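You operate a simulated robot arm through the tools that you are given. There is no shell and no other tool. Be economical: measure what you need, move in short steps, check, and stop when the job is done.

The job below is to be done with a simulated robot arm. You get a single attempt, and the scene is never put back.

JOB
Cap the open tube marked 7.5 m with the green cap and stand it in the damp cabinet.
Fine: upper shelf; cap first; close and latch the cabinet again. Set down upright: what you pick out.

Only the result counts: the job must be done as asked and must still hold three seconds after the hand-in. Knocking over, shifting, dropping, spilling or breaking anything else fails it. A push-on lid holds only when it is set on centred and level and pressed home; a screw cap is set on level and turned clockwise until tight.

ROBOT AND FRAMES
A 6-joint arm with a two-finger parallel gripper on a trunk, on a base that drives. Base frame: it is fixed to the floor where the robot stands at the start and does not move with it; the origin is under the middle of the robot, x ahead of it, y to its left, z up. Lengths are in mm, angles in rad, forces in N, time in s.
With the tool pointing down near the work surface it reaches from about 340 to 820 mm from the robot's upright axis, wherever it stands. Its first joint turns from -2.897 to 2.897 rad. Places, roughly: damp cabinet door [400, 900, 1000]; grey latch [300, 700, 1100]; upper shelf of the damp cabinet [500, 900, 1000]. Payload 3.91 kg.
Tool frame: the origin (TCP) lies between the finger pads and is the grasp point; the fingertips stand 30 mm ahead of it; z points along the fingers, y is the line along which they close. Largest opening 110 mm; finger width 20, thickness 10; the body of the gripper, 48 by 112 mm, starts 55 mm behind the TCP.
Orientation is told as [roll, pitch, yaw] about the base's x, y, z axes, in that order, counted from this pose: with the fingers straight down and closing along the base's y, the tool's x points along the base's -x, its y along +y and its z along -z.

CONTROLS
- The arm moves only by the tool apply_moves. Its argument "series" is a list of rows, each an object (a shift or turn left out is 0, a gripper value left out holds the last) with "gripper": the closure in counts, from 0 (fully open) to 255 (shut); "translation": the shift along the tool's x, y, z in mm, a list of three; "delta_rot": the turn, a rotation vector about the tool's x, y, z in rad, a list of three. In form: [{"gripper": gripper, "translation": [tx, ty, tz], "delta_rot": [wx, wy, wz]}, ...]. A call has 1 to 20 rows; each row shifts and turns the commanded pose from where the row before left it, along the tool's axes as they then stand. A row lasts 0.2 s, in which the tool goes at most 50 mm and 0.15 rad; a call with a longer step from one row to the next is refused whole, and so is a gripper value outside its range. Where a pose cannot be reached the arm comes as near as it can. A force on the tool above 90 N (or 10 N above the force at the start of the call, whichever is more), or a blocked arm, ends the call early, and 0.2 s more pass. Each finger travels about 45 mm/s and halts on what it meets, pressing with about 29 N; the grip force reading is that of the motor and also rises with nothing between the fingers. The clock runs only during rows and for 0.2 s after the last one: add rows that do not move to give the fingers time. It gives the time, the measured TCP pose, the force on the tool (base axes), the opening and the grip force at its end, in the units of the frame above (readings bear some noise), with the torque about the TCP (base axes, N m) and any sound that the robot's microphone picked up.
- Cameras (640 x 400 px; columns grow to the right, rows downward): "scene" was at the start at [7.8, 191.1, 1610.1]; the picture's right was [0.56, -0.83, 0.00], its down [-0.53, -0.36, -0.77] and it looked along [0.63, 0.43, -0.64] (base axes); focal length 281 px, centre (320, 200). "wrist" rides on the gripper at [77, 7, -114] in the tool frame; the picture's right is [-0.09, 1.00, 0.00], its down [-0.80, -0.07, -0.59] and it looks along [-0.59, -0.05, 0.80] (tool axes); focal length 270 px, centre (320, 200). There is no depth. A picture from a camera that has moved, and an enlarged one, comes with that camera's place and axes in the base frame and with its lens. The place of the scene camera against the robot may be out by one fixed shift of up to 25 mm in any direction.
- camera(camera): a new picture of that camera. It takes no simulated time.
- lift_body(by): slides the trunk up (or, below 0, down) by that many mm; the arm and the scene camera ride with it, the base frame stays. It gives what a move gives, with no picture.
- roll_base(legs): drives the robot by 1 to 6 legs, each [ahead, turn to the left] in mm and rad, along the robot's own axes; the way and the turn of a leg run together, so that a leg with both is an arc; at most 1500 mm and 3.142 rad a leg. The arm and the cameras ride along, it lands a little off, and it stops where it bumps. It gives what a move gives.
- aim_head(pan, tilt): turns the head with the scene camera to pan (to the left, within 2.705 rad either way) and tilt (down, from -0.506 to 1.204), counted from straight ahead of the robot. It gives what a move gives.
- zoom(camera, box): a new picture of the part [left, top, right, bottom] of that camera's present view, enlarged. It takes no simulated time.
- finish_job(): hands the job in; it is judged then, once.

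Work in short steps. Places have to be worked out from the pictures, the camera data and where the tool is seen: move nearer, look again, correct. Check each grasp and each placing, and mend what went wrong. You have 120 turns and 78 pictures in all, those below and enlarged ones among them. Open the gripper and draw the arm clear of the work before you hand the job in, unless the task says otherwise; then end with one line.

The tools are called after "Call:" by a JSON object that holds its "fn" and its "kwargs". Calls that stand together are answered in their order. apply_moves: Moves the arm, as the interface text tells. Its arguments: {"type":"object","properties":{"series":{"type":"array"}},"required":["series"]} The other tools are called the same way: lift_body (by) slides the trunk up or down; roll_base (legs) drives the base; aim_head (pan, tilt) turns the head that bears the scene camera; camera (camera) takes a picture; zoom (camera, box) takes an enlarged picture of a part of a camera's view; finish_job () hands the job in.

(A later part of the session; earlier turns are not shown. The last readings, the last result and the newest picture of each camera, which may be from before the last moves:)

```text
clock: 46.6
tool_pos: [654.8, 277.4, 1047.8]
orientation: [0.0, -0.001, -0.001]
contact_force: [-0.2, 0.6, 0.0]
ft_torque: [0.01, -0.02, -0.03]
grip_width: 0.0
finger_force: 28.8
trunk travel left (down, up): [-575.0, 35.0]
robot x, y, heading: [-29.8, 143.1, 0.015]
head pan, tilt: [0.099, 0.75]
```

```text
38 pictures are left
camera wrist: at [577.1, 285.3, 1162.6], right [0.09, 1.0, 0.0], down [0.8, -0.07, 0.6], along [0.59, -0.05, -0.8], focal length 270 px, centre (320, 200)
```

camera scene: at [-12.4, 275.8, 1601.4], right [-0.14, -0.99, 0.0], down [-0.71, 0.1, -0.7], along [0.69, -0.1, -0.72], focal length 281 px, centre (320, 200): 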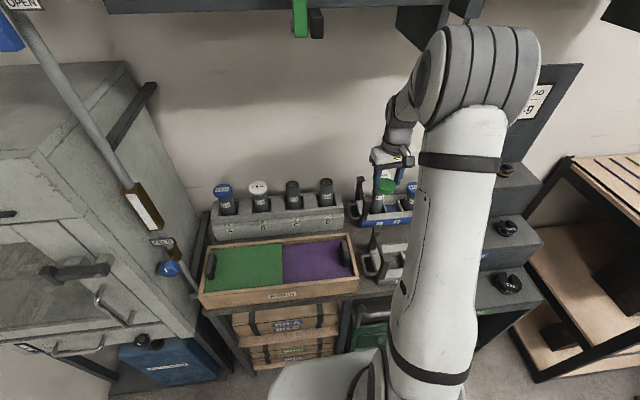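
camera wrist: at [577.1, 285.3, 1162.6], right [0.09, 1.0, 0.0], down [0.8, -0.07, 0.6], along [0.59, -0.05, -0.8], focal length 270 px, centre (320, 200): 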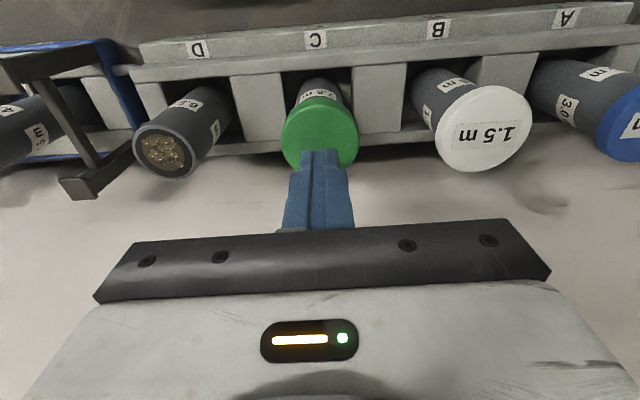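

Cap seems level. I shift to its centre (652, 280) and press down.

Call:
{"fn": "apply_moves", "kwargs": {"series": [{"translation": [2.5, 2, 10]}, {"translation": [0, 0, 10]}, {"translation": [0, 0, 5]}, {"translation": [0, 0, 3]}, {"translation": [0, 0, 3]}, {"translation": [0, 0, 2]}, {"translation": [0, 0, 2]}, {"translation": [0, 0, 2]}, {"translation": [0, 0, 2]}, {"translation": [0, 0, 2]}, {}]}}

```text
clock: 49.0
tool_pos: [652.9, 280.1, 1017.0]
orientation: [0.004, -0.021, -0.001]
contact_force: [2.3, -1.5, 63.5]
ft_torque: [-0.03, 0.12, -0.03]
grip_width: 0.1
finger_force: 29.2
trunk travel left (down, up): [-575.0, 35.0]
robot x, y, heading: [-26.2, 145.3, 0.008]
head pan, tilt: [0.099, 0.75]
```

63 N with the cap top at z≈987. I press a little harder.

Call:
{"fn": "apply_moves", "kwargs": {"series": [{"translation": [0, 0, 1.5]}, {"translation": [0, 0, 1.5]}, {}, {}]}}

Call:
{"fn": "zoom", "kwargs": {"camera": "scene", "box": [290, 160, 390, 225]}}

```text
clock: 50.0
tool_pos: [650.4, 280.7, 1018.2]
orientation: [0.005, -0.023, -0.001]
contact_force: [-1.0, -1.9, 75.5]
ft_torque: [-0.08, 0.32, -0.01]
grip_width: 0.0
finger_force: 29.2
trunk travel left (down, up): [-575.0, 35.0]
robot x, y, heading: [-30.6, 143.1, 0.008]
head pan, tilt: [0.099, 0.75]
```

```text
6.15 times, centred on (340, 192) of scene
camera zoom: at [-19.9, 294.2, 1605.9], right [0.11, -0.99, 0.0], down [-0.67, -0.07, -0.74], along [0.73, 0.08, -0.68], focal length 1730 px, centre (197, 246)
```

zoom: 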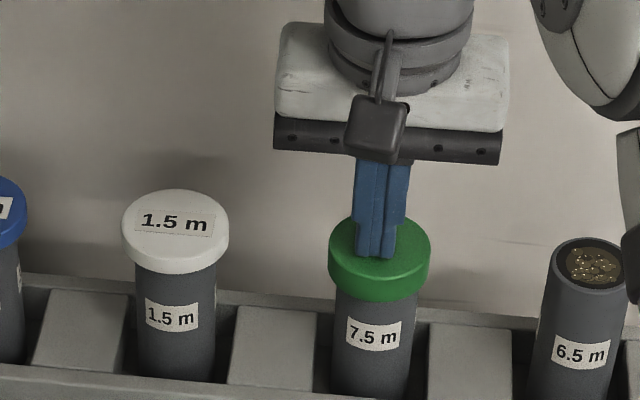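

The cap no longer moves at 75 N; seated. I retract up, and look at the cabinet next.

Call:
{"fn": "apply_moves", "kwargs": {"series": [{"translation": [0, 0, -20]}, {"translation": [0, 0, -40]}, {"translation": [30, 0, -40]}, {"translation": [40, 0, -20]}, {"translation": [40, 0, 0], "gripper": 0}, {"translation": [40, -20, 0]}, {"translation": [40, -30, 0]}]}}

Call:
{"fn": "aim_head", "kwargs": {"pan": 0.75, "tilt": 0.6}}

Call:
{"fn": "camera", "kwargs": {"camera": "scene"}}

Call:
{"fn": "zoom", "kwargs": {"camera": "scene", "box": [100, 130, 320, 330]}}

```text
clock: 51.6
tool_pos: [462.1, 234.7, 1125.9]
orientation: [-0.001, -0.003, -0.001]
contact_force: [-0.5, 0.5, -0.4]
ft_torque: [0.0, -0.04, -0.02]
grip_width: 68.5
finger_force: 0.1
trunk travel left (down, up): [-575.0, 35.0]
robot x, y, heading: [-28.6, 143.5, 0.012]
head pan, tilt: [0.099, 0.75]
```

```text
clock: 52.6
tool_pos: [463.3, 233.9, 1124.8]
orientation: [-0.001, -0.001, -0.002]
contact_force: [0.0, -0.5, 0.3]
ft_torque: [-0.02, 0.03, 0.0]
grip_width: 110.1
finger_force: 0.0
trunk travel left (down, up): [-575.0, 35.0]
robot x, y, heading: [-27.4, 142.8, 0.014]
head pan, tilt: [0.75, 0.6]
```

```text
36 pictures are left
camera scene: at [-28.9, 347.9, 1618.3], right [0.69, -0.72, 0.0], down [-0.41, -0.39, -0.82], along [0.6, 0.57, -0.57], focal length 281 px, centre (320, 200)
```

scene: 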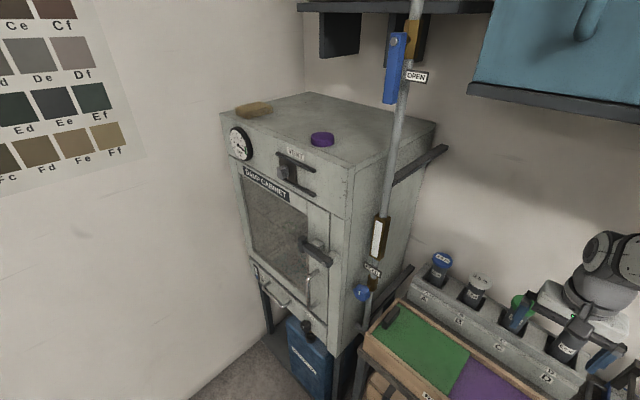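

```text
2.00 times, centred on (210, 230) of scene
camera zoom: at [-28.9, 347.9, 1618.3], right [0.69, -0.72, 0.0], down [-0.41, -0.39, -0.82], along [0.6, 0.57, -0.57], focal length 562 px, centre (540, 140)
```

zoom: 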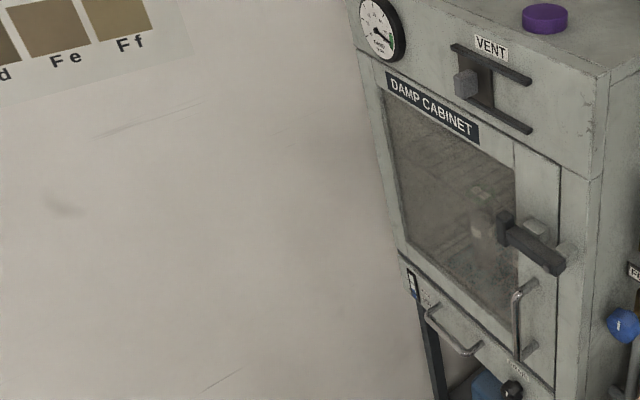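

The cabinet door is hinged left with a turn latch and vertical handle on the right. I back off and drive to about (−208, 450) facing the cabinet.

Call:
{"fn": "roll_base", "kwargs": {"legs": [[-300, 0], [0, 1.2], [330, 0], [0, -0.7]]}}

Call:
{"fn": "aim_head", "kwargs": {"pan": 0.05, "tilt": 0.65}}

Call:
{"fn": "camera", "kwargs": {"camera": "scene"}}

```text
clock: 61.2
tool_pos: [190.0, 752.3, 1124.1]
orientation: [0.0, -0.001, 0.478]
contact_force: [1.4, -0.2, 0.1]
ft_torque: [-0.01, -0.04, -0.02]
grip_width: 110.2
finger_force: 0.0
trunk travel left (down, up): [-575.0, 35.0]
robot x, y, heading: [-209.2, 451.7, 0.493]
head pan, tilt: [0.75, 0.6]
```

```text
clock: 62.3
tool_pos: [189.8, 751.2, 1125.2]
orientation: [0.0, -0.001, 0.476]
contact_force: [-0.5, -0.8, -0.1]
ft_torque: [0.04, -0.02, -0.01]
grip_width: 109.9
finger_force: 0.1
trunk travel left (down, up): [-575.0, 35.0]
robot x, y, heading: [-209.4, 451.8, 0.497]
head pan, tilt: [0.051, 0.649]
```

```text
34 pictures are left
camera scene: at [-259.3, 585.2, 1614.0], right [0.52, -0.85, 0.0], down [-0.52, -0.32, -0.8], along [0.68, 0.42, -0.6], focal length 281 px, centre (320, 200)
```

scene: 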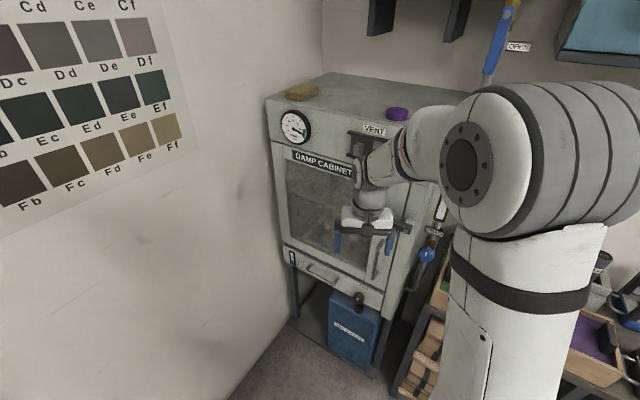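

The arm hides the latch. I turn the tool half a turn (camera to the top side) so I can later level it towards the cabinet.

Call:
{"fn": "apply_moves", "kwargs": {"series": [{"delta_rot": [0, 0, 0.15], "translation": [20, 0, 0]}, {"delta_rot": [0, 0, 0.15]}, {"delta_rot": [0, 0, 0.15]}, {"delta_rot": [0, 0, 0.15]}, {"delta_rot": [0, 0, 0.15]}, {"delta_rot": [0, 0, 0.15]}, {"delta_rot": [0, 0, 0.15]}, {"delta_rot": [0, 0, 0.15]}, {"delta_rot": [0, 0, 0.15]}, {"delta_rot": [0, 0, 0.15]}, {"delta_rot": [0, 0, 0.15]}, {"delta_rot": [0, 0, 0.15]}, {"delta_rot": [0, 0, 0.15]}, {"delta_rot": [0, 0, 0.15]}, {"delta_rot": [0, 0, 0.15]}, {"delta_rot": [0, 0, 0.15]}, {"delta_rot": [0, 0, 0.15]}, {"delta_rot": [0, 0, 0.15]}, {"delta_rot": [0, 0, 0.15]}, {"delta_rot": [0, 0, 0.15]}]}}

```text
clock: 66.5
tool_pos: [196.5, 701.0, 1120.6]
orientation: [-0.033, 0.005, -2.497]
contact_force: [-0.2, -0.5, -0.7]
ft_torque: [0.0, -0.01, -0.01]
grip_width: 110.0
finger_force: 0.0
out of reach, approached as far as the arm can: row 19, 20
trunk travel left (down, up): [-575.0, 35.0]
robot x, y, heading: [-209.4, 450.4, 0.502]
head pan, tilt: [0.051, 0.649]
```

Nearly half-turned (joint limit just reached). Now I pitch the tool up to horizontal, facing the cabinet.

Call:
{"fn": "apply_moves", "kwargs": {"series": [{"delta_rot": [0, 0.143, 0]}, {"delta_rot": [0, 0.143, 0]}, {"delta_rot": [0, 0.143, 0]}, {"delta_rot": [0, 0.143, 0]}, {"delta_rot": [0, 0.143, 0]}, {"delta_rot": [0, 0.143, 0]}, {"delta_rot": [0, 0.143, 0]}, {"delta_rot": [0, 0.143, 0]}, {"delta_rot": [0, 0.143, 0]}, {"delta_rot": [0, 0.143, 0]}, {"delta_rot": [0, 0.143, 0]}, {}]}}

Call:
{"fn": "camera", "kwargs": {"camera": "wrist"}}

```text
clock: 69.1
tool_pos: [274.3, 718.3, 1141.1]
orientation: [-0.268, 1.422, -2.748]
contact_force: [1.2, 0.3, -0.4]
ft_torque: [0.04, 0.01, 0.0]
grip_width: 110.1
finger_force: 0.1
out of reach, approached as far as the arm can: row 1, 5, 6, 7, 8, 9, 10, 11
trunk travel left (down, up): [-575.0, 35.0]
robot x, y, heading: [-208.7, 449.5, 0.5]
head pan, tilt: [0.051, 0.649]
```

```text
33 pictures are left
camera wrist: at [199.1, 648.2, 1234.0], right [0.6, -0.79, -0.13], down [-0.62, -0.35, -0.7], along [0.51, 0.5, -0.7], focal length 270 px, centre (320, 200)
```

wrist: 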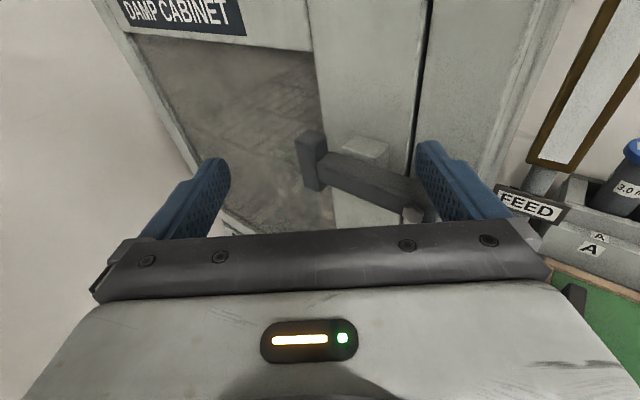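

I have a good view of the latch; zooming in to understand its mechanism.

Call:
{"fn": "zoom", "kwargs": {"camera": "wrist", "box": [270, 100, 470, 240]}}

```text
2.86 times, centred on (370, 170) of wrist
camera zoom: at [199.1, 648.2, 1234.0], right [0.6, -0.79, -0.13], down [-0.62, -0.35, -0.7], along [0.51, 0.5, -0.7], focal length 772 px, centre (177, 286)
```

zoom: 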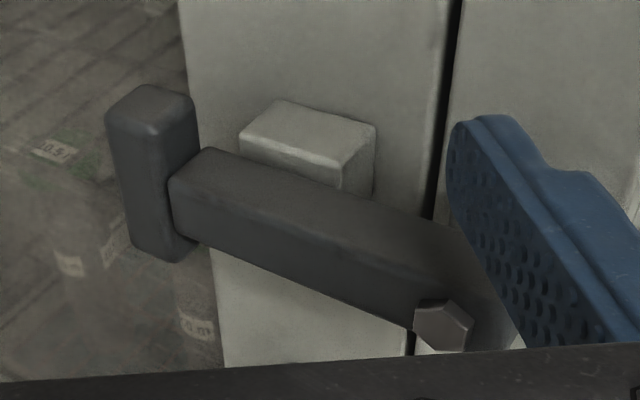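

The bar pivots on a hex bolt on the frame (right) and lies across the door; its grip block is at the left end. I back the robot 90 mm for comfortable horizontal reach and check where the arm settles.

Call:
{"fn": "roll_base", "kwargs": {"legs": [[-90, 0]]}}

Call:
{"fn": "apply_moves", "kwargs": {"series": [{"gripper": 255}, {}, {}, {}, {}, {}]}}

```text
clock: 70.2
tool_pos: [192.8, 673.4, 1141.4]
orientation: [-0.269, 1.423, -2.748]
contact_force: [-0.4, -0.1, 0.2]
ft_torque: [0.0, -0.02, 0.02]
grip_width: 109.9
finger_force: 0.1
trunk travel left (down, up): [-575.0, 35.0]
robot x, y, heading: [-287.7, 408.1, 0.503]
head pan, tilt: [0.051, 0.649]
```

```text
clock: 71.6
tool_pos: [194.1, 675.4, 1140.8]
orientation: [-0.267, 1.421, -2.749]
contact_force: [-0.1, 0.9, 1.4]
ft_torque: [0.02, 0.04, 0.04]
grip_width: 0.2
finger_force: 13.7
trunk travel left (down, up): [-575.0, 35.0]
robot x, y, heading: [-287.9, 409.6, 0.498]
head pan, tilt: [0.051, 0.649]
```

I align the closed gripper along +x (camera on top) and lower it in front of the latch for a level look.

Call:
{"fn": "apply_moves", "kwargs": {"series": [{"delta_rot": [-0.131, 0.0053, 0.0191]}, {"delta_rot": [-0.131, 0.0053, 0.0191]}, {"delta_rot": [-0.131, 0.0053, 0.0191]}, {"delta_rot": [-0.131, 0.0053, 0.0191]}, {"delta_rot": [-0.131, 0.0053, 0.0191]}, {"delta_rot": [0, 0.14, 0]}, {"delta_rot": [0, 0, -0.04]}, {"translation": [-34, -22, 0]}, {"translation": [-34, -22, 0]}, {"translation": [-33, -21, 0]}, {}]}}

Call:
{"fn": "camera", "kwargs": {"camera": "wrist"}}

```text
clock: 74.0
tool_pos: [245.5, 357.9, 1087.0]
orientation: [0.2, 1.566, -2.935]
contact_force: [-0.1, 0.1, -0.3]
ft_torque: [-0.01, 0.01, -0.05]
grip_width: 0.2
finger_force: 29.2
out of reach, approached as far as the arm can: row 1, 2, 3, 4, 5, 6, 8, 9, 10
trunk travel left (down, up): [-575.0, 35.0]
robot x, y, heading: [-289.3, 405.4, 0.501]
head pan, tilt: [0.051, 0.649]
```

```text
31 pictures are left
camera wrist: at [131.4, 350.5, 1165.4], right [0.01, -1.0, -0.09], down [-0.6, 0.07, -0.8], along [0.8, 0.06, -0.6], focal length 270 px, centre (320, 200)
```

wrist: 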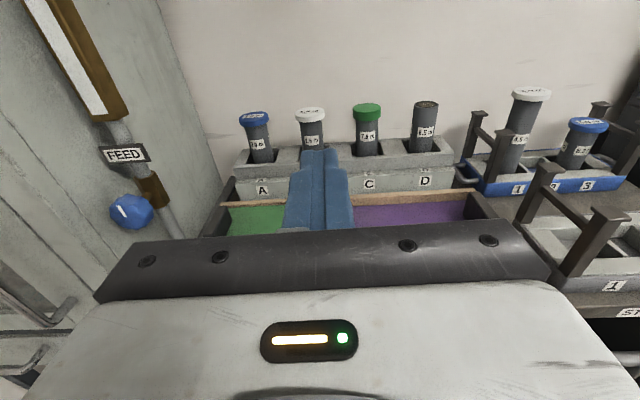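

Camera-up sits at a wrist-joint limit, so I'll use camera-down instead: turn the tool back about its own axis by half a turn here in free space.

Call:
{"fn": "apply_moves", "kwargs": {"series": [{"delta_rot": [0, 0, -0.15]}, {"delta_rot": [0, 0, -0.15]}, {"delta_rot": [0, 0, -0.15]}, {"delta_rot": [0, 0, -0.15]}, {"delta_rot": [0, 0, -0.15]}, {"delta_rot": [0, 0, -0.15]}, {"delta_rot": [0, 0, -0.15]}, {"delta_rot": [0, 0, -0.15]}, {"delta_rot": [0, 0, -0.15]}, {"delta_rot": [0, 0, -0.15]}, {"delta_rot": [0, 0, -0.15]}, {"delta_rot": [0, 0, -0.15]}, {"delta_rot": [0, 0, -0.15]}, {"delta_rot": [0, 0, -0.15]}, {"delta_rot": [0, 0, -0.15]}, {"delta_rot": [0, 0, -0.15]}, {"delta_rot": [0, 0, -0.15]}, {"delta_rot": [0, 0, -0.15]}, {"delta_rot": [0, 0, -0.15]}, {"delta_rot": [0, 0, -0.15]}]}}

```text
clock: 78.2
tool_pos: [245.9, 355.4, 1088.4]
orientation: [1.543, -1.432, -1.542]
contact_force: [-0.7, -0.1, 0.5]
ft_torque: [-0.01, 0.06, 0.02]
grip_width: 0.0
finger_force: 29.2
out of reach, approached as far as the arm can: row 5
trunk travel left (down, up): [-575.0, 35.0]
robot x, y, heading: [-291.9, 409.9, 0.502]
head pan, tilt: [0.051, 0.649]
```

Now camera-down and pointing +x. I straighten the roll and move in front of the latch.

Call:
{"fn": "apply_moves", "kwargs": {"series": [{"delta_rot": [0, 0, -0.138]}, {"translation": [5, 42, -10]}, {"translation": [5, 42, -10]}, {"translation": [5, 42, -10]}, {"translation": [5, 42, -10]}, {"translation": [5, 42, -6]}, {"translation": [5, 42, 0]}, {"translation": [5, 42, 0]}, {"translation": [5, 42, 0]}, {"translation": [3, 44, 0]}, {}]}}

Call:
{"fn": "camera", "kwargs": {"camera": "wrist"}}

Call:
{"fn": "camera", "kwargs": {"camera": "scene"}}

```text
clock: 80.6
tool_pos: [245.2, 354.0, 1087.7]
orientation: [1.545, -1.427, -1.543]
contact_force: [0.0, -1.2, -0.1]
ft_torque: [-0.02, 0.01, 0.0]
grip_width: 0.0
finger_force: 29.0
out of reach, approached as far as the arm can: row 1, 2, 3, 4, 5, 6, 7, 8, 9, 10
trunk travel left (down, up): [-575.0, 35.0]
robot x, y, heading: [-292.1, 404.8, 0.498]
head pan, tilt: [0.051, 0.649]
```

```text
30 pictures are left
camera wrist: at [130.8, 373.1, 1014.5], right [0.0, 0.97, 0.23], down [-0.59, -0.18, 0.79], along [0.81, -0.14, 0.58], focal length 270 px, centre (320, 200)
```

wrist: 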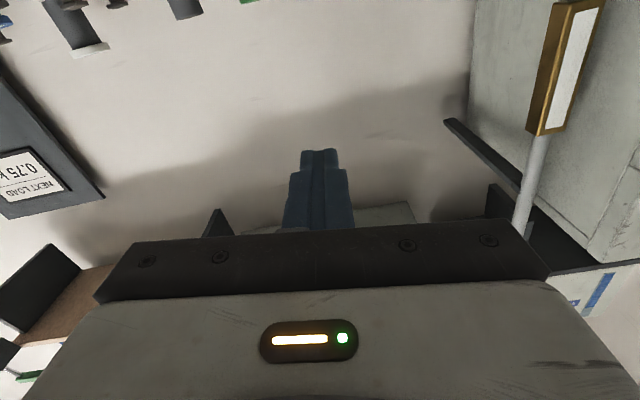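

```text
29 pictures are left
camera scene: at [-339.4, 541.2, 1614.0], right [0.52, -0.85, 0.0], down [-0.52, -0.32, -0.8], along [0.68, 0.42, -0.6], focal length 281 px, centre (320, 200)
```

scene: 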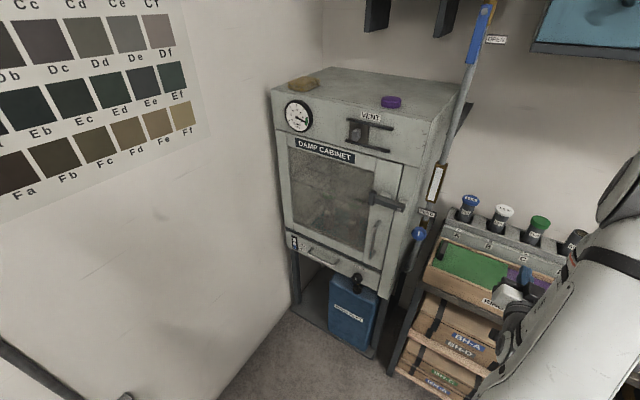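

All these rows were refused for reach: the shoulder is too high for a level tool at this height. I back off slightly and lower the trunk 300 mm.

Call:
{"fn": "roll_base", "kwargs": {"legs": [[-110, 0]]}}

Call:
{"fn": "lift_body", "kwargs": {"by": -300}}

Call:
{"fn": "apply_moves", "kwargs": {"series": [{"translation": [-50, 0, 0]}, {"translation": [-50, 0, 0]}, {"translation": [-50, 0, 0]}, {"translation": [-50, 0, 0]}, {"translation": [-50, 0, 0]}, {"translation": [-50, 0, 0]}, {"delta_rot": [0, 0, -0.14]}, {}]}}

```text
clock: 81.8
tool_pos: [147.1, 302.3, 1089.4]
orientation: [1.552, -1.426, -1.55]
contact_force: [0.0, 0.3, 0.1]
ft_torque: [0.0, 0.06, 0.02]
grip_width: 0.1
finger_force: 29.3
trunk travel left (down, up): [-575.0, 35.0]
robot x, y, heading: [-388.7, 353.3, 0.497]
head pan, tilt: [0.051, 0.649]
```

```text
clock: 84.8
tool_pos: [148.9, 304.0, 787.9]
orientation: [1.545, -1.427, -1.543]
contact_force: [0.2, -0.2, -0.2]
ft_torque: [0.0, 0.02, 0.01]
grip_width: 0.1
finger_force: 29.6
trunk travel left (down, up): [-275.0, 335.0]
robot x, y, heading: [-382.7, 358.1, 0.499]
head pan, tilt: [0.051, 0.649]
```

```text
clock: 86.6
tool_pos: [154.2, 258.6, 1086.2]
orientation: [0.431, -1.566, -0.43]
contact_force: [0.1, -0.1, -0.9]
ft_torque: [-0.02, -0.01, -0.02]
grip_width: 0.1
finger_force: 29.0
out of reach, approached as far as the arm can: row 1
trunk travel left (down, up): [-275.0, 335.0]
robot x, y, heading: [-385.4, 353.7, 0.5]
head pan, tilt: [0.051, 0.649]
```

Level tool works now. I move in front of the latch.

Call:
{"fn": "apply_moves", "kwargs": {"series": [{"translation": [4, 47.6, 3]}, {"translation": [4, 47.6, 3]}, {"translation": [4, 47.6, 3]}, {"translation": [4, 47.6, 3]}, {"translation": [4, 47.6, 3]}, {"translation": [4, 47.6, 3]}, {"translation": [4, 47.6, 3]}, {"translation": [4, 47.6, 3]}, {"translation": [4, 47.6, 3]}, {"translation": [4, 47.6, 3]}, {}]}}

Call:
{"fn": "camera", "kwargs": {"camera": "wrist"}}

Call:
{"fn": "aim_head", "kwargs": {"pan": 0.0, "tilt": 0.25}}

Call:
{"fn": "camera", "kwargs": {"camera": "scene"}}

```text
clock: 89.0
tool_pos: [156.6, 342.1, 1082.1]
orientation: [0.451, -1.564, -0.444]
contact_force: [-0.9, 0.5, -0.2]
ft_torque: [-0.01, -0.01, 0.01]
grip_width: 0.0
finger_force: 29.0
out of reach, approached as far as the arm can: row 2, 3, 4, 5, 6, 7, 8, 9, 10
trunk travel left (down, up): [-275.0, 335.0]
robot x, y, heading: [-385.5, 352.7, 0.495]
head pan, tilt: [0.051, 0.649]
```

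```text
28 pictures are left
camera wrist: at [41.8, 348.3, 1006.1], right [-0.01, 1.0, 0.09], down [-0.59, -0.08, 0.8], along [0.81, -0.05, 0.59], focal length 270 px, centre (320, 200)
```

wrist: 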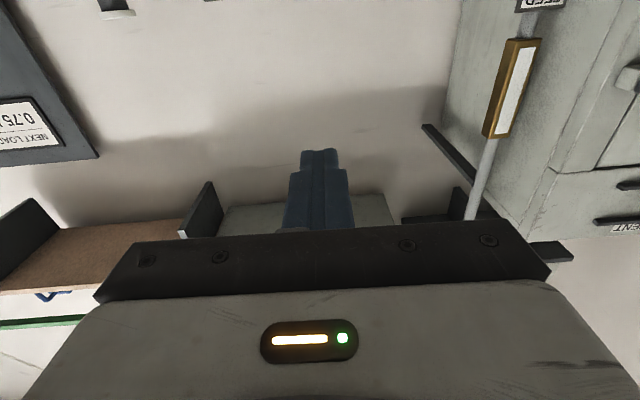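

```text
clock: 89.8
tool_pos: [157.1, 341.8, 1081.6]
orientation: [0.448, -1.566, -0.441]
contact_force: [0.3, -0.4, 0.2]
ft_torque: [0.0, 0.03, 0.0]
grip_width: 0.0
finger_force: 29.3
trunk travel left (down, up): [-275.0, 335.0]
robot x, y, heading: [-382.3, 349.8, 0.5]
head pan, tilt: [0.0, 0.25]
```

```text
27 pictures are left
camera scene: at [-428.4, 487.8, 1350.5], right [0.48, -0.88, 0.0], down [-0.22, -0.12, -0.97], along [0.85, 0.46, -0.25], focal length 281 px, centre (320, 200)
```

scene: 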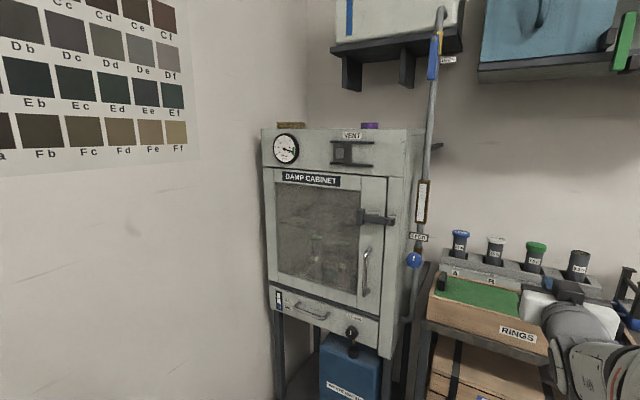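

The arm can't aim off to one side of its bearing. Better to stand squarely in front of the cabinet (y≈690): I turn, reverse there with the arm trailing, and turn back.

Call:
{"fn": "roll_base", "kwargs": {"legs": [[0, -2.189], [-339, 0], [0, 1.689]]}}

Call:
{"fn": "aim_head", "kwargs": {"pan": 0.3, "tilt": 0.25}}

Call:
{"fn": "camera", "kwargs": {"camera": "scene"}}

```text
clock: 101.3
tool_pos: [124.6, 422.7, 1082.0]
orientation: [0.414, -1.565, -0.902]
contact_force: [0.3, 0.7, 0.8]
ft_torque: [-0.02, 0.0, -0.03]
grip_width: 0.0
finger_force: 29.2
trunk travel left (down, up): [-275.0, 335.0]
robot x, y, heading: [-345.5, 691.5, -0.004]
head pan, tilt: [0.0, 0.25]
```

```text
clock: 102.2
tool_pos: [123.4, 422.1, 1081.6]
orientation: [0.404, -1.564, -0.888]
contact_force: [0.1, -0.3, 0.7]
ft_torque: [0.0, 0.03, -0.01]
grip_width: 0.0
finger_force: 28.8
trunk travel left (down, up): [-275.0, 335.0]
robot x, y, heading: [-347.9, 687.2, -0.003]
head pan, tilt: [0.3, 0.25]
```

```text
26 pictures are left
camera scene: at [-319.2, 861.7, 1350.5], right [0.29, -0.96, 0.0], down [-0.24, -0.07, -0.97], along [0.93, 0.28, -0.25], focal length 281 px, centre (320, 200)
```

scene: 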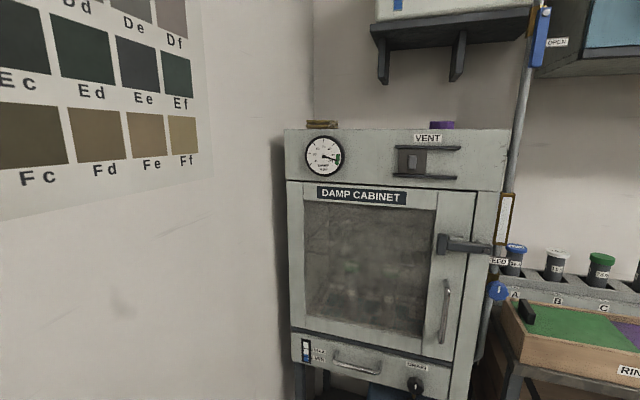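

Clear view now: latch bar front x≈320, pivot (y≈681, z≈1100), grip block y≈769; handle about (340, 745, 830–1000). I rotate the tool toward the cabinet and bring the tip just below and in front of the bar.

Call:
{"fn": "apply_moves", "kwargs": {"series": [{"delta_rot": [-0.13, 0, 0]}, {"delta_rot": [-0.13, 0, 0]}, {"delta_rot": [-0.13, 0, 0]}, {"delta_rot": [-0.13, 0, 0]}, {"delta_rot": [-0.13, 0, 0]}, {"translation": [3, 43, 22]}, {"translation": [3, 43, 22]}, {"translation": [3, 43, 22]}, {"translation": [3, 43, 22]}, {"translation": [3, 43, 22]}, {"translation": [3, 43, 20]}, {"translation": [2, 40, 15]}, {}]}}

Call:
{"fn": "camera", "kwargs": {"camera": "wrist"}}

```text
clock: 105.0
tool_pos: [218.1, 726.7, 1068.9]
orientation: [0.771, -1.564, -0.598]
contact_force: [0.0, -1.0, 0.3]
ft_torque: [-0.05, 0.01, -0.02]
grip_width: 0.0
finger_force: 29.0
out of reach, approached as far as the arm can: row 12
trunk travel left (down, up): [-275.0, 335.0]
robot x, y, heading: [-346.2, 691.7, -0.003]
head pan, tilt: [0.3, 0.25]
```

```text
25 pictures are left
camera wrist: at [102.8, 714.7, 992.5], right [-0.17, 0.98, 0.09], down [-0.57, -0.17, 0.8], along [0.8, 0.08, 0.59], focal length 270 px, centre (320, 200)
```

wrist: 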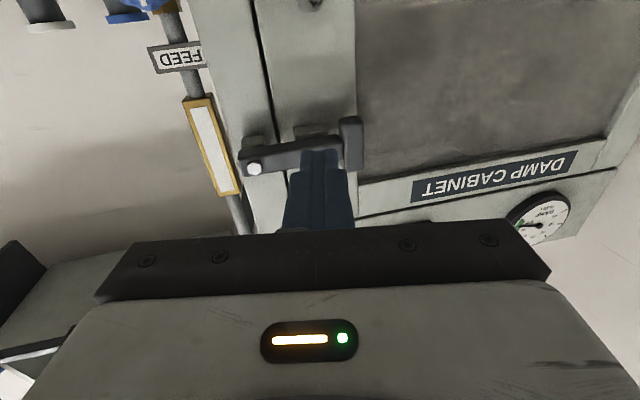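

Triangulated again: pivot (318, 682, 1104), grip (321, 771, 1097). The tip at z 1069 is under the bar; I advance +x so it reaches beneath it.

Call:
{"fn": "apply_moves", "kwargs": {"series": [{"translation": [0, -4, 24]}, {"translation": [0, -4, 24]}, {"translation": [0, -4, 24]}, {"translation": [0, -2, 12]}, {}]}}

Call:
{"fn": "camera", "kwargs": {"camera": "wrist"}}

```text
clock: 106.2
tool_pos: [304.4, 726.4, 1065.9]
orientation: [0.94, -1.564, -0.772]
contact_force: [0.4, 0.2, -0.2]
ft_torque: [0.02, 0.0, 0.0]
grip_width: 0.0
finger_force: 28.8
trunk travel left (down, up): [-275.0, 335.0]
robot x, y, heading: [-348.0, 692.0, -0.007]
head pan, tilt: [0.3, 0.25]
```

```text
24 pictures are left
camera wrist: at [190.1, 713.7, 990.6], right [-0.17, 0.98, 0.09], down [-0.57, -0.17, 0.8], along [0.8, 0.08, 0.59], focal length 270 px, centre (320, 200)
```

wrist: 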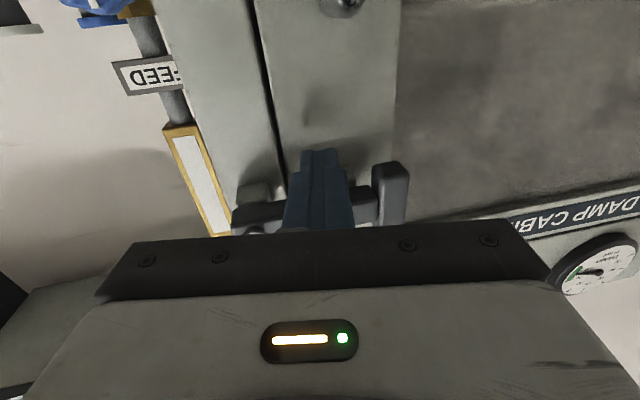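

The tip is beneath the bar. I push upward gently.

Call:
{"fn": "apply_moves", "kwargs": {"series": [{"translation": [-7, 0, 0]}, {"translation": [-7, 0, 0]}, {"translation": [-7, 0, 0]}, {"translation": [-7, 0, 0]}, {}]}}

```text
clock: 107.3
tool_pos: [304.4, 726.3, 1094.7]
orientation: [1.002, -1.565, -0.839]
contact_force: [0.1, -0.5, -2.4]
ft_torque: [0.06, 0.09, 0.0]
grip_width: 0.0
finger_force: 29.4
trunk travel left (down, up): [-275.0, 335.0]
robot x, y, heading: [-347.9, 690.6, -0.006]
head pan, tilt: [0.3, 0.25]
```

Light contact (2.4 N), the bar is swinging. I continue along the arc up and toward the pivot.

Call:
{"fn": "apply_moves", "kwargs": {"series": [{"translation": [-8, 1, 0]}, {"translation": [-8, 1, 0]}, {"translation": [-8, 0, 0]}, {"translation": [-8, -3, -0.5]}, {"translation": [-9, -6, -1]}, {"translation": [-8, -8, -1.4]}, {"translation": [-6, -9, -1.5]}, {"translation": [-4, -9, -1.5]}, {}]}}

Call:
{"fn": "camera", "kwargs": {"camera": "scene"}}

```text
clock: 109.3
tool_pos: [303.2, 693.9, 1151.8]
orientation: [0.89, -1.566, -0.725]
contact_force: [-2.1, 8.0, -3.5]
ft_torque: [0.14, 0.08, 0.09]
grip_width: 0.3
finger_force: 28.4
trunk travel left (down, up): [-275.0, 335.0]
robot x, y, heading: [-349.1, 689.3, -0.006]
head pan, tilt: [0.3, 0.25]
```

```text
23 pictures are left
camera scene: at [-319.1, 862.9, 1350.3], right [0.29, -0.96, 0.0], down [-0.24, -0.07, -0.97], along [0.93, 0.28, -0.25], focal length 281 px, centre (320, 200)
```

scene: 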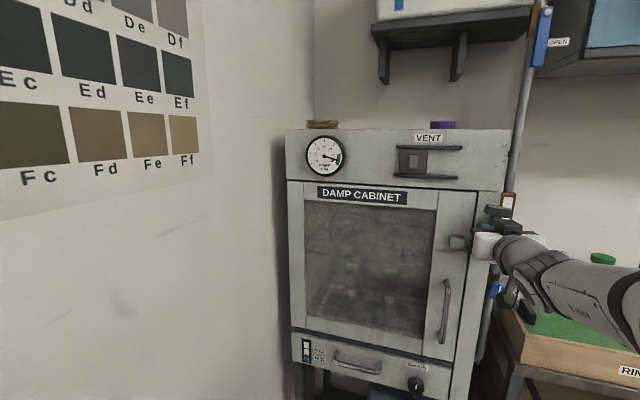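

The bar stands upright and the keeper is exposed. I back off, open the fingers, and move in front of the door handle.

Call:
{"fn": "apply_moves", "kwargs": {"series": [{"translation": [0, 2, -40]}, {"translation": [0, 0, -40]}, {"translation": [40, 4, 0], "gripper": 0}, {"translation": [45, 4, 0]}, {"translation": [45, 4, 0]}, {"translation": [45, 4, 0]}, {"translation": [45, 4, 0]}, {}, {}]}}

Call:
{"fn": "camera", "kwargs": {"camera": "wrist"}}

Call:
{"fn": "camera", "kwargs": {"camera": "scene"}}

```text
clock: 111.3
tool_pos: [220.3, 699.4, 932.9]
orientation: [0.967, -1.564, -0.8]
contact_force: [-0.6, -0.2, -0.4]
ft_torque: [0.01, 0.01, 0.01]
grip_width: 110.0
finger_force: 0.2
trunk travel left (down, up): [-275.0, 335.0]
robot x, y, heading: [-346.2, 691.4, -0.003]
head pan, tilt: [0.3, 0.25]
```

```text
22 pictures are left
camera wrist: at [105.1, 688.0, 856.7], right [-0.17, 0.98, 0.09], down [-0.57, -0.17, 0.8], along [0.8, 0.08, 0.59], focal length 270 px, centre (320, 200)
```

wrist: 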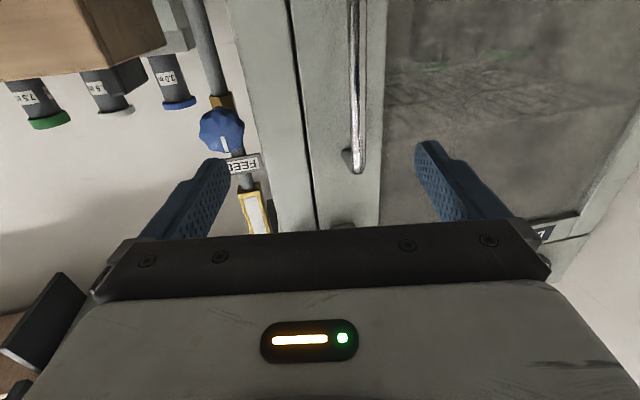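

```text
21 pictures are left
camera scene: at [-319.2, 861.8, 1350.5], right [0.29, -0.96, 0.0], down [-0.24, -0.07, -0.97], along [0.93, 0.28, -0.25], focal length 281 px, centre (320, 200)
```

scene: 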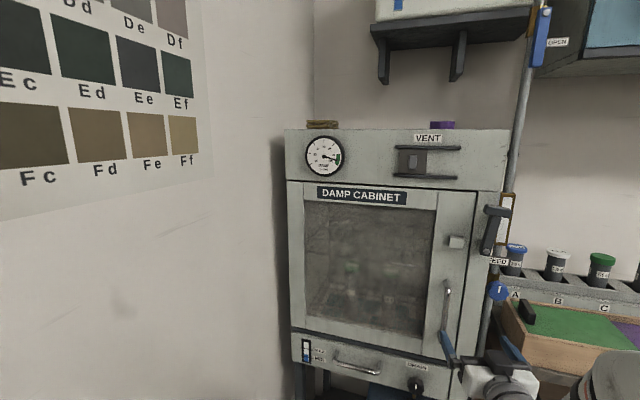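

Handle is at about (340, 751). I turn slightly left and advance with fingers open around the bar, then close.

Call:
{"fn": "apply_moves", "kwargs": {"series": [{"delta_rot": [-0.1, 0, 0], "translation": [0, 8, 0]}, {"translation": [5, 8, 25]}, {"translation": [5, 8, 30]}, {"translation": [0, 0, 30]}, {"translation": [0, 0, 22]}, {"gripper": 255}, {}, {}, {}, {}, {}, {}, {}]}}

Call:
{"fn": "camera", "kwargs": {"camera": "wrist"}}

```text
clock: 114.2
tool_pos: [319.6, 748.3, 922.8]
orientation: [1.321, -1.56, -1.063]
contact_force: [-2.7, -38.8, -1.9]
ft_torque: [-0.56, 0.19, -0.11]
grip_width: 13.4
finger_force: 45.2
trunk travel left (down, up): [-275.0, 335.0]
robot x, y, heading: [-347.4, 687.0, -0.004]
head pan, tilt: [0.3, 0.25]
```

```text
20 pictures are left
camera wrist: at [206.5, 727.4, 847.6], right [-0.26, 0.96, 0.1], down [-0.55, -0.23, 0.8], along [0.79, 0.15, 0.59], focal length 270 px, centre (320, 200)
```

wrist: 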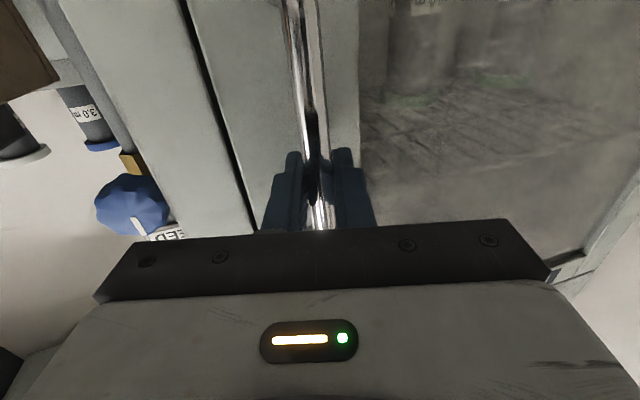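

Gripped (13 mm bar). I relieve the sideways load and pull along the door's arc.

Call:
{"fn": "apply_moves", "kwargs": {"series": [{"translation": [0, -2, 0]}, {"translation": [0, 3, -10]}, {"translation": [0, 5, -15]}, {"translation": [0, 6, -15]}, {"translation": [0, 7, -15]}, {"translation": [0, 8, -15]}, {}]}}

```text
clock: 115.8
tool_pos: [244.6, 762.8, 923.5]
orientation: [-1.337, -1.563, 1.625]
contact_force: [21.9, 72.4, 12.9]
ft_torque: [1.04, -0.13, 0.0]
grip_width: 13.9
finger_force: 44.9
out of reach, approached as far as the arm can: row 5, 6
trunk travel left (down, up): [-275.0, 335.0]
robot x, y, heading: [-344.7, 688.1, -0.007]
head pan, tilt: [0.3, 0.25]
```

The door has come open ~75 mm, but the arm's lateral reach limits further pulling. I release the handle and back straight off.

Call:
{"fn": "apply_moves", "kwargs": {"series": [{"gripper": 150}, {}, {}, {"translation": [0, -3, -30]}, {"translation": [0, -3, -40]}, {"translation": [0, -20, -10], "gripper": 255}, {"translation": [0, -30, 0]}, {"translation": [0, -30, 0]}, {}, {}]}}

Call:
{"fn": "camera", "kwargs": {"camera": "scene"}}

```text
clock: 118.0
tool_pos: [204.7, 645.0, 925.8]
orientation: [1.191, -1.562, -0.927]
contact_force: [-0.1, 0.5, 0.3]
ft_torque: [-0.01, -0.01, 0.0]
grip_width: 0.0
finger_force: 29.3
out of reach, approached as far as the arm can: row 5
trunk travel left (down, up): [-275.0, 335.0]
robot x, y, heading: [-348.9, 691.2, -0.003]
head pan, tilt: [0.3, 0.25]
```

```text
19 pictures are left
camera scene: at [-319.2, 861.7, 1350.5], right [0.29, -0.96, 0.0], down [-0.24, -0.07, -0.97], along [0.93, 0.28, -0.25], focal length 281 px, centre (320, 200)
```

scene: 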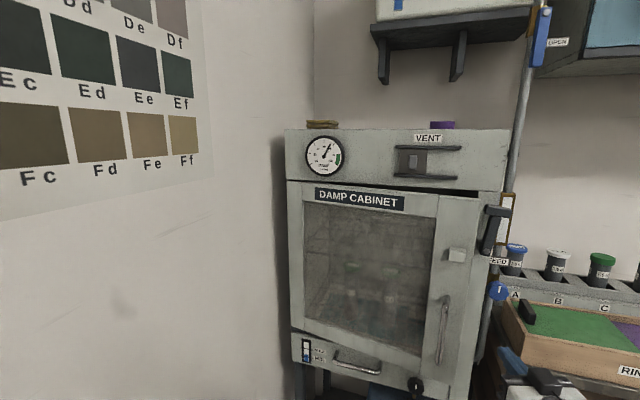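

Door is ajar. A wrist picture will show the gap for inserting the finger.

Call:
{"fn": "camera", "kwargs": {"camera": "wrist"}}

```text
18 pictures are left
camera wrist: at [92.0, 622.1, 849.8], right [-0.26, 0.96, 0.09], down [-0.55, -0.23, 0.8], along [0.79, 0.16, 0.59], focal length 270 px, centre (320, 200)
```

wrist: 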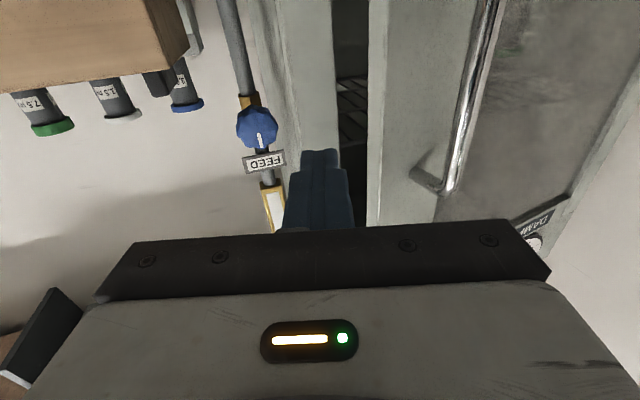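

I can see the gap: jamb at y≈711, door edge at about (310, 723). I back the robot 80 mm for room, then insert the closed fingertip just inside the door edge.

Call:
{"fn": "roll_base", "kwargs": {"legs": [[-80, 0]]}}

Call:
{"fn": "apply_moves", "kwargs": {"series": [{"delta_rot": [0.16, 0, 0], "translation": [0, 13, 10]}, {"translation": [0, 13, 36]}, {"translation": [0, 8, 38]}, {"translation": [0, 2, 38]}, {"translation": [0, 0, 38]}, {"translation": [0, 0, 36]}, {}]}}

Call:
{"fn": "camera", "kwargs": {"camera": "wrist"}}

```text
clock: 119.0
tool_pos: [123.1, 644.3, 924.9]
orientation: [1.141, -1.564, -0.876]
contact_force: [0.1, 0.5, 1.2]
ft_torque: [0.01, 0.01, 0.03]
grip_width: 0.1
finger_force: 29.2
trunk travel left (down, up): [-275.0, 335.0]
robot x, y, heading: [-429.5, 691.6, -0.007]
head pan, tilt: [0.3, 0.25]
```

```text
refused: row 1 steps farther than a row can; nothing moved
```

```text
17 pictures are left
camera wrist: at [10.1, 622.5, 849.7], right [-0.26, 0.96, 0.09], down [-0.55, -0.23, 0.8], along [0.79, 0.16, 0.59], focal length 270 px, centre (320, 200)
```

wrist: 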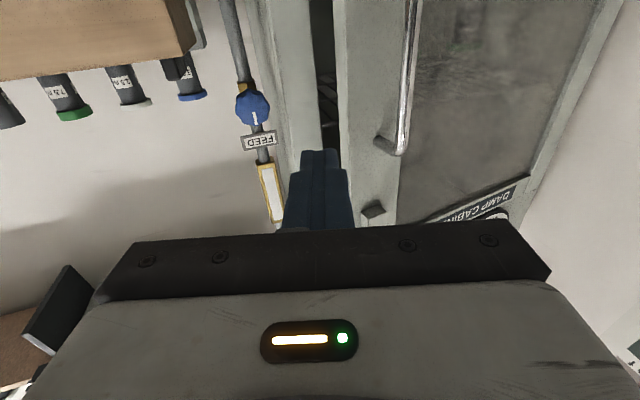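

The first row's turn was just over the limit; I resend with it split.

Call:
{"fn": "apply_moves", "kwargs": {"series": [{"delta_rot": [0.08, 0, 0], "translation": [0, 10, 0]}, {"delta_rot": [0.08, 0, 0], "translation": [0, 10, 5]}, {"translation": [0, 10, 38]}, {"translation": [0, 5, 38]}, {"translation": [0, 2, 38]}, {"translation": [0, 0, 38]}, {"translation": [0, 0, 38]}, {}]}}

Call:
{"fn": "camera", "kwargs": {"camera": "wrist"}}

```text
clock: 120.8
tool_pos: [304.9, 662.6, 927.0]
orientation: [0.733, -1.563, -0.617]
contact_force: [-0.1, -0.9, 0.4]
ft_torque: [0.01, 0.01, 0.02]
grip_width: 0.0
finger_force: 28.8
out of reach, approached as far as the arm can: row 3, 4, 5, 6, 7
trunk travel left (down, up): [-275.0, 335.0]
robot x, y, heading: [-429.0, 691.5, -0.007]
head pan, tilt: [0.3, 0.25]
```

```text
16 pictures are left
camera wrist: at [189.7, 657.7, 851.4], right [-0.11, 0.99, 0.09], down [-0.58, -0.14, 0.8], along [0.81, 0.04, 0.59], focal length 270 px, centre (320, 200)
```

wrist: 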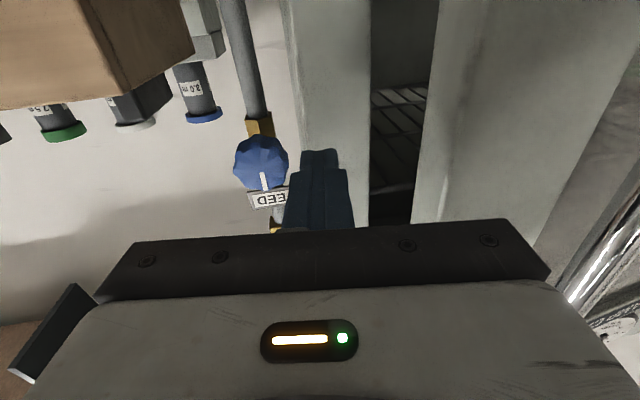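

I need the pointing ~0.15 rad left of the bearing. I rotate a bit more and slide the tip to just inside the door edge (edge at y≈718).

Call:
{"fn": "apply_moves", "kwargs": {"series": [{"delta_rot": [-0.1, 0, 0]}, {"translation": [0, 10, 5]}, {"translation": [0, 12, 10]}, {"translation": [0, 10, 10]}, {}]}}

```text
clock: 122.0
tool_pos: [324.8, 699.4, 925.7]
orientation: [1.061, -1.565, -0.859]
contact_force: [-0.3, 0.9, -0.8]
ft_torque: [0.03, -0.01, 0.02]
grip_width: 0.0
finger_force: 28.9
trunk travel left (down, up): [-275.0, 335.0]
robot x, y, heading: [-426.8, 692.3, -0.005]
head pan, tilt: [0.3, 0.25]
```

The tip is inside the edge. I raise to z≈1045 (above the handle) and sweep the door open along its arc.

Call:
{"fn": "apply_moves", "kwargs": {"series": [{"translation": [-40, 0, 0]}, {"translation": [-40, 0, 0]}, {"translation": [-40, 0, 0]}, {"translation": [0, 11.8, 2.4]}, {"translation": [0, 11.3, -30.4]}, {"translation": [0, 10.1, -19.4]}, {"translation": [0, 11.5, -18.6]}, {"translation": [0, 11.5, -18.6]}, {"delta_rot": [-0.1, 0, 0]}, {"translation": [0, 15.5, -16.2]}, {"translation": [0, 15.5, -16.2]}, {"translation": [0, 16.5, -14.2]}, {"translation": [0, 16.5, -14.2]}, {}]}}

Call:
{"fn": "camera", "kwargs": {"camera": "scene"}}

```text
clock: 125.0
tool_pos: [154.8, 778.1, 1047.9]
orientation: [1.26, -1.565, -0.956]
contact_force: [0.0, 0.3, -0.3]
ft_torque: [0.04, -0.02, -0.03]
grip_width: 0.2
finger_force: 29.2
trunk travel left (down, up): [-275.0, 335.0]
robot x, y, heading: [-433.1, 693.4, -0.005]
head pan, tilt: [0.3, 0.25]
```

```text
15 pictures are left
camera scene: at [-401.3, 862.3, 1350.5], right [0.29, -0.96, 0.0], down [-0.24, -0.07, -0.97], along [0.93, 0.28, -0.25], focal length 281 px, centre (320, 200)
```

scene: 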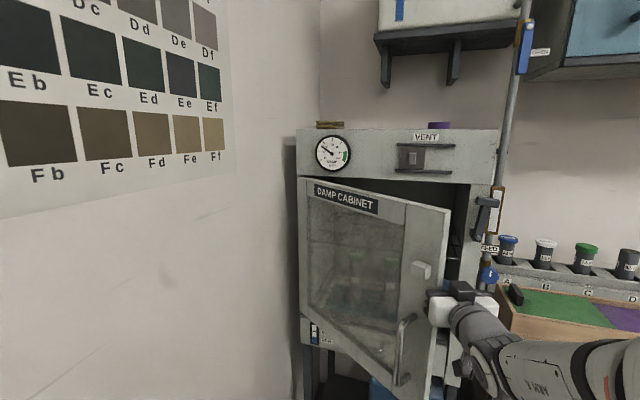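

The door swings nicely. I continue the sweep toward fully open.

Call:
{"fn": "apply_moves", "kwargs": {"series": [{"delta_rot": [-0.14, 0, 0]}, {"translation": [0, 20.9, -9.9]}, {"translation": [0, 20.9, -9.9]}, {"translation": [0, 20.7, -8.3]}, {"translation": [0, 20.7, -8.3]}, {"delta_rot": [-0.14, 0, 0]}, {"translation": [0, 21.8, -2.6]}, {"translation": [0, 21.8, -2.6]}, {"delta_rot": [-0.1, 0, 0]}, {"translation": [0, 10, 25]}, {"translation": [0, 10, 25]}, {"translation": [0, 25, 0]}, {"translation": [0, 25, 0]}, {"delta_rot": [-0.1, 0, 0]}, {"translation": [0, 25, 0]}, {"translation": [0, 25, 0]}, {"delta_rot": [-0.1, 0, 0]}, {"translation": [0, 25, 0]}, {"translation": [0, 25, 0]}, {}]}}

Call:
{"fn": "camera", "kwargs": {"camera": "scene"}}

```text
clock: 127.3
tool_pos: [61.9, 892.8, 1048.9]
orientation: [1.556, -1.564, -0.877]
contact_force: [-64.2, -56.0, 4.2]
ft_torque: [1.1, -1.35, 1.23]
grip_width: 0.1
finger_force: 28.4
trunk travel left (down, up): [-275.0, 335.0]
robot x, y, heading: [-430.2, 687.8, -0.002]
head pan, tilt: [0.3, 0.25]
stopped in row 11: the force on the tool passed its limit (the readings are from after the stop); the commanded pose is now the measured one
```

```text
14 pictures are left
camera scene: at [-412.4, 854.3, 1352.0], right [0.29, -0.96, 0.0], down [-0.23, -0.07, -0.97], along [0.93, 0.28, -0.24], focal length 281 px, centre (320, 200)
```

scene: 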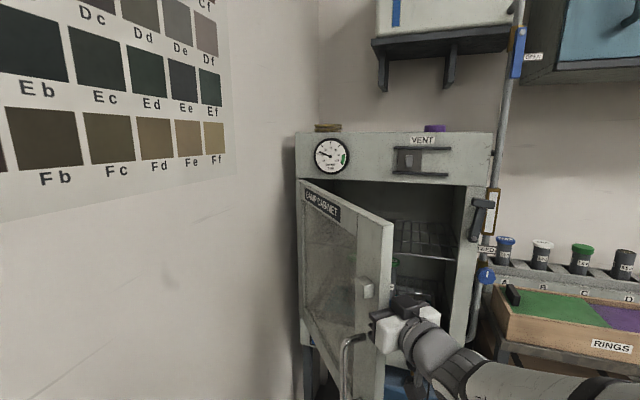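

The gripper body bumped the door's edge as I advanced (door now ~0.9 rad open). I back up along the finger and continue by following the edge.

Call:
{"fn": "apply_moves", "kwargs": {"series": [{"translation": [0, -4, -20]}, {"translation": [0, 0, -12]}, {"delta_rot": [-0.14, 0, 0]}, {"translation": [0, 13.7, 13]}, {"translation": [0, 13.7, 13]}, {"translation": [0, 21, 6.4]}, {"translation": [0, 21, 6.4]}, {"delta_rot": [-0.12, 0, 0]}, {"translation": [0, 19.3, 11]}, {"translation": [0, 19.3, 11]}, {"translation": [0, 17.7, 12]}, {"translation": [0, 17.7, 12]}, {}]}}

Call:
{"fn": "camera", "kwargs": {"camera": "scene"}}

```text
clock: 130.2
tool_pos: [-8.6, 1033.7, 1043.6]
orientation: [0.779, -1.556, 0.162]
contact_force: [0.2, -0.4, 0.1]
ft_torque: [-0.03, 0.01, -0.01]
grip_width: 0.1
finger_force: 28.9
trunk travel left (down, up): [-275.0, 335.0]
robot x, y, heading: [-428.3, 691.0, -0.007]
head pan, tilt: [0.3, 0.25]
```

```text
13 pictures are left
camera scene: at [-401.6, 862.3, 1350.5], right [0.29, -0.96, 0.0], down [-0.24, -0.07, -0.97], along [0.93, 0.28, -0.25], focal length 281 px, centre (320, 200)
```

scene: 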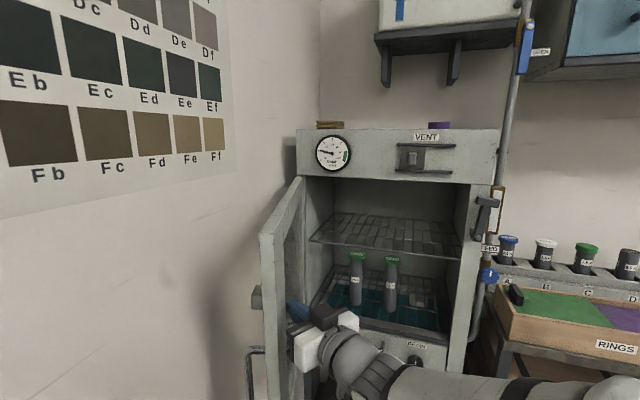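

The door stands wide open, the upper shelf (z≈995) is empty. I swing the arm back to the front and raise it, before driving to the bench for the tube.

Call:
{"fn": "apply_moves", "kwargs": {"series": [{"translation": [0, -38.7, -27.5], "delta_rot": [0.1, 0, 0]}, {"translation": [0, -41.2, -23.5], "delta_rot": [0.1, 0, 0]}, {"translation": [0, -43.3, -19.3], "delta_rot": [0.1, 0, 0]}, {"translation": [0, -45, -14.8], "delta_rot": [0.1, 0, 0]}, {"translation": [0, -46.3, -10.3], "delta_rot": [0.1, 0, 0]}, {"translation": [0, -47.1, -5.6], "delta_rot": [0.1, 0, 0]}, {"translation": [0, -47.4, -0.8], "delta_rot": [0.1, 0, 0]}, {"translation": [0, -47.3, 3.9], "delta_rot": [0.05, 0, 0]}, {"translation": [-50, 0, 0]}, {}]}}

Call:
{"fn": "roll_base", "kwargs": {"legs": [[0, -1.571], [391, 0], [0, 1.571], [400, 0]]}}

Call:
{"fn": "aim_head", "kwargs": {"pan": 0.0, "tilt": 0.35}}

Call:
{"fn": "camera", "kwargs": {"camera": "scene"}}

```text
clock: 132.3
tool_pos: [111.6, 675.7, 1091.9]
orientation: [0.058, -1.556, 0.132]
contact_force: [0.5, -0.6, 0.1]
ft_torque: [0.02, 0.01, 0.02]
grip_width: 0.1
finger_force: 28.9
trunk travel left (down, up): [-275.0, 335.0]
robot x, y, heading: [-431.4, 692.9, -0.006]
head pan, tilt: [0.3, 0.25]
```

```text
clock: 144.5
tool_pos: [513.5, 297.0, 1092.7]
orientation: [0.057, -1.555, 0.146]
contact_force: [-0.5, 0.5, 0.6]
ft_torque: [-0.01, 0.01, 0.03]
grip_width: 0.2
finger_force: 28.9
trunk travel left (down, up): [-275.0, 335.0]
robot x, y, heading: [-28.3, 310.0, 0.002]
head pan, tilt: [0.3, 0.25]
```

```text
clock: 145.3
tool_pos: [512.9, 296.9, 1092.2]
orientation: [0.049, -1.556, 0.154]
contact_force: [0.3, -0.2, -0.7]
ft_torque: [0.0, 0.02, 0.02]
grip_width: 0.3
finger_force: 29.3
trunk travel left (down, up): [-275.0, 335.0]
robot x, y, heading: [-30.8, 309.5, -0.0]
head pan, tilt: [0.0, 0.351]
```

```text
12 pictures are left
camera scene: at [1.5, 453.4, 1341.1], right [0.0, -1.0, 0.0], down [-0.34, 0.0, -0.94], along [0.94, 0.0, -0.34], focal length 281 px, centre (320, 200)
```

scene: 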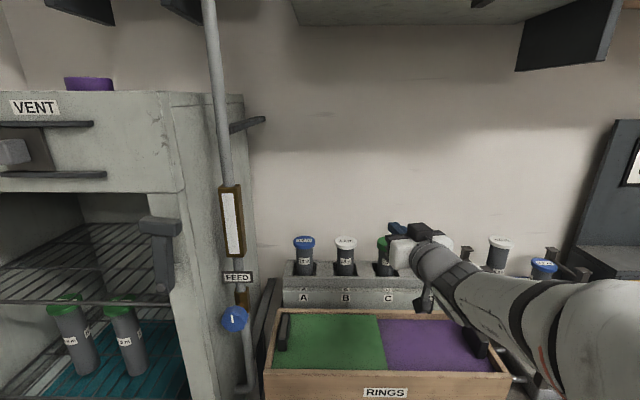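

Standing well. I open the fingers, move over tube C with the tool level, pitch it 0.1 down, and come straight down around the tube.

Call:
{"fn": "apply_moves", "kwargs": {"series": [{"gripper": 0, "translation": [0, -15, 45]}, {"translation": [0, -15, 45]}, {"translation": [0, -15, 45]}, {"delta_rot": [0, 0.1, 0]}, {}, {}, {}, {"translation": [29.8, 0, 3]}, {"translation": [29.8, 0, 3]}, {}]}}

Call:
{"fn": "zoom", "kwargs": {"camera": "scene", "box": [270, 200, 520, 330]}}

```text
clock: 147.5
tool_pos: [653.5, 281.4, 1029.6]
orientation: [0.009, -1.454, 0.194]
contact_force: [0.4, 0.0, 0.5]
ft_torque: [-0.01, -0.04, -0.02]
grip_width: 110.0
finger_force: 0.1
trunk travel left (down, up): [-275.0, 335.0]
robot x, y, heading: [-31.5, 306.8, 0.003]
head pan, tilt: [0.0, 0.351]
```

```text
2.56 times, centred on (395, 265) of scene
camera zoom: at [1.8, 453.3, 1341.1], right [0.0, -1.0, 0.0], down [-0.34, 0.0, -0.94], along [0.94, 0.0, -0.34], focal length 720 px, centre (128, 34)
```

zoom: 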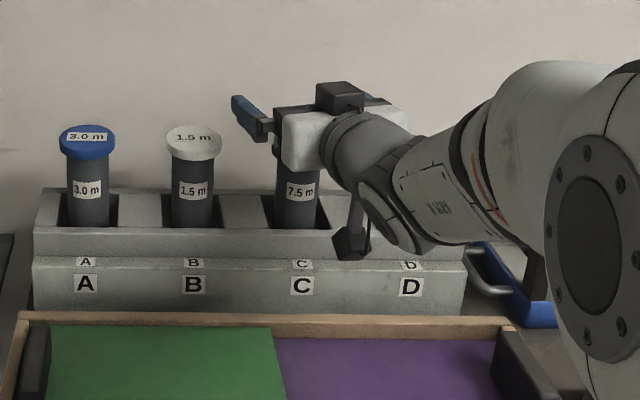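

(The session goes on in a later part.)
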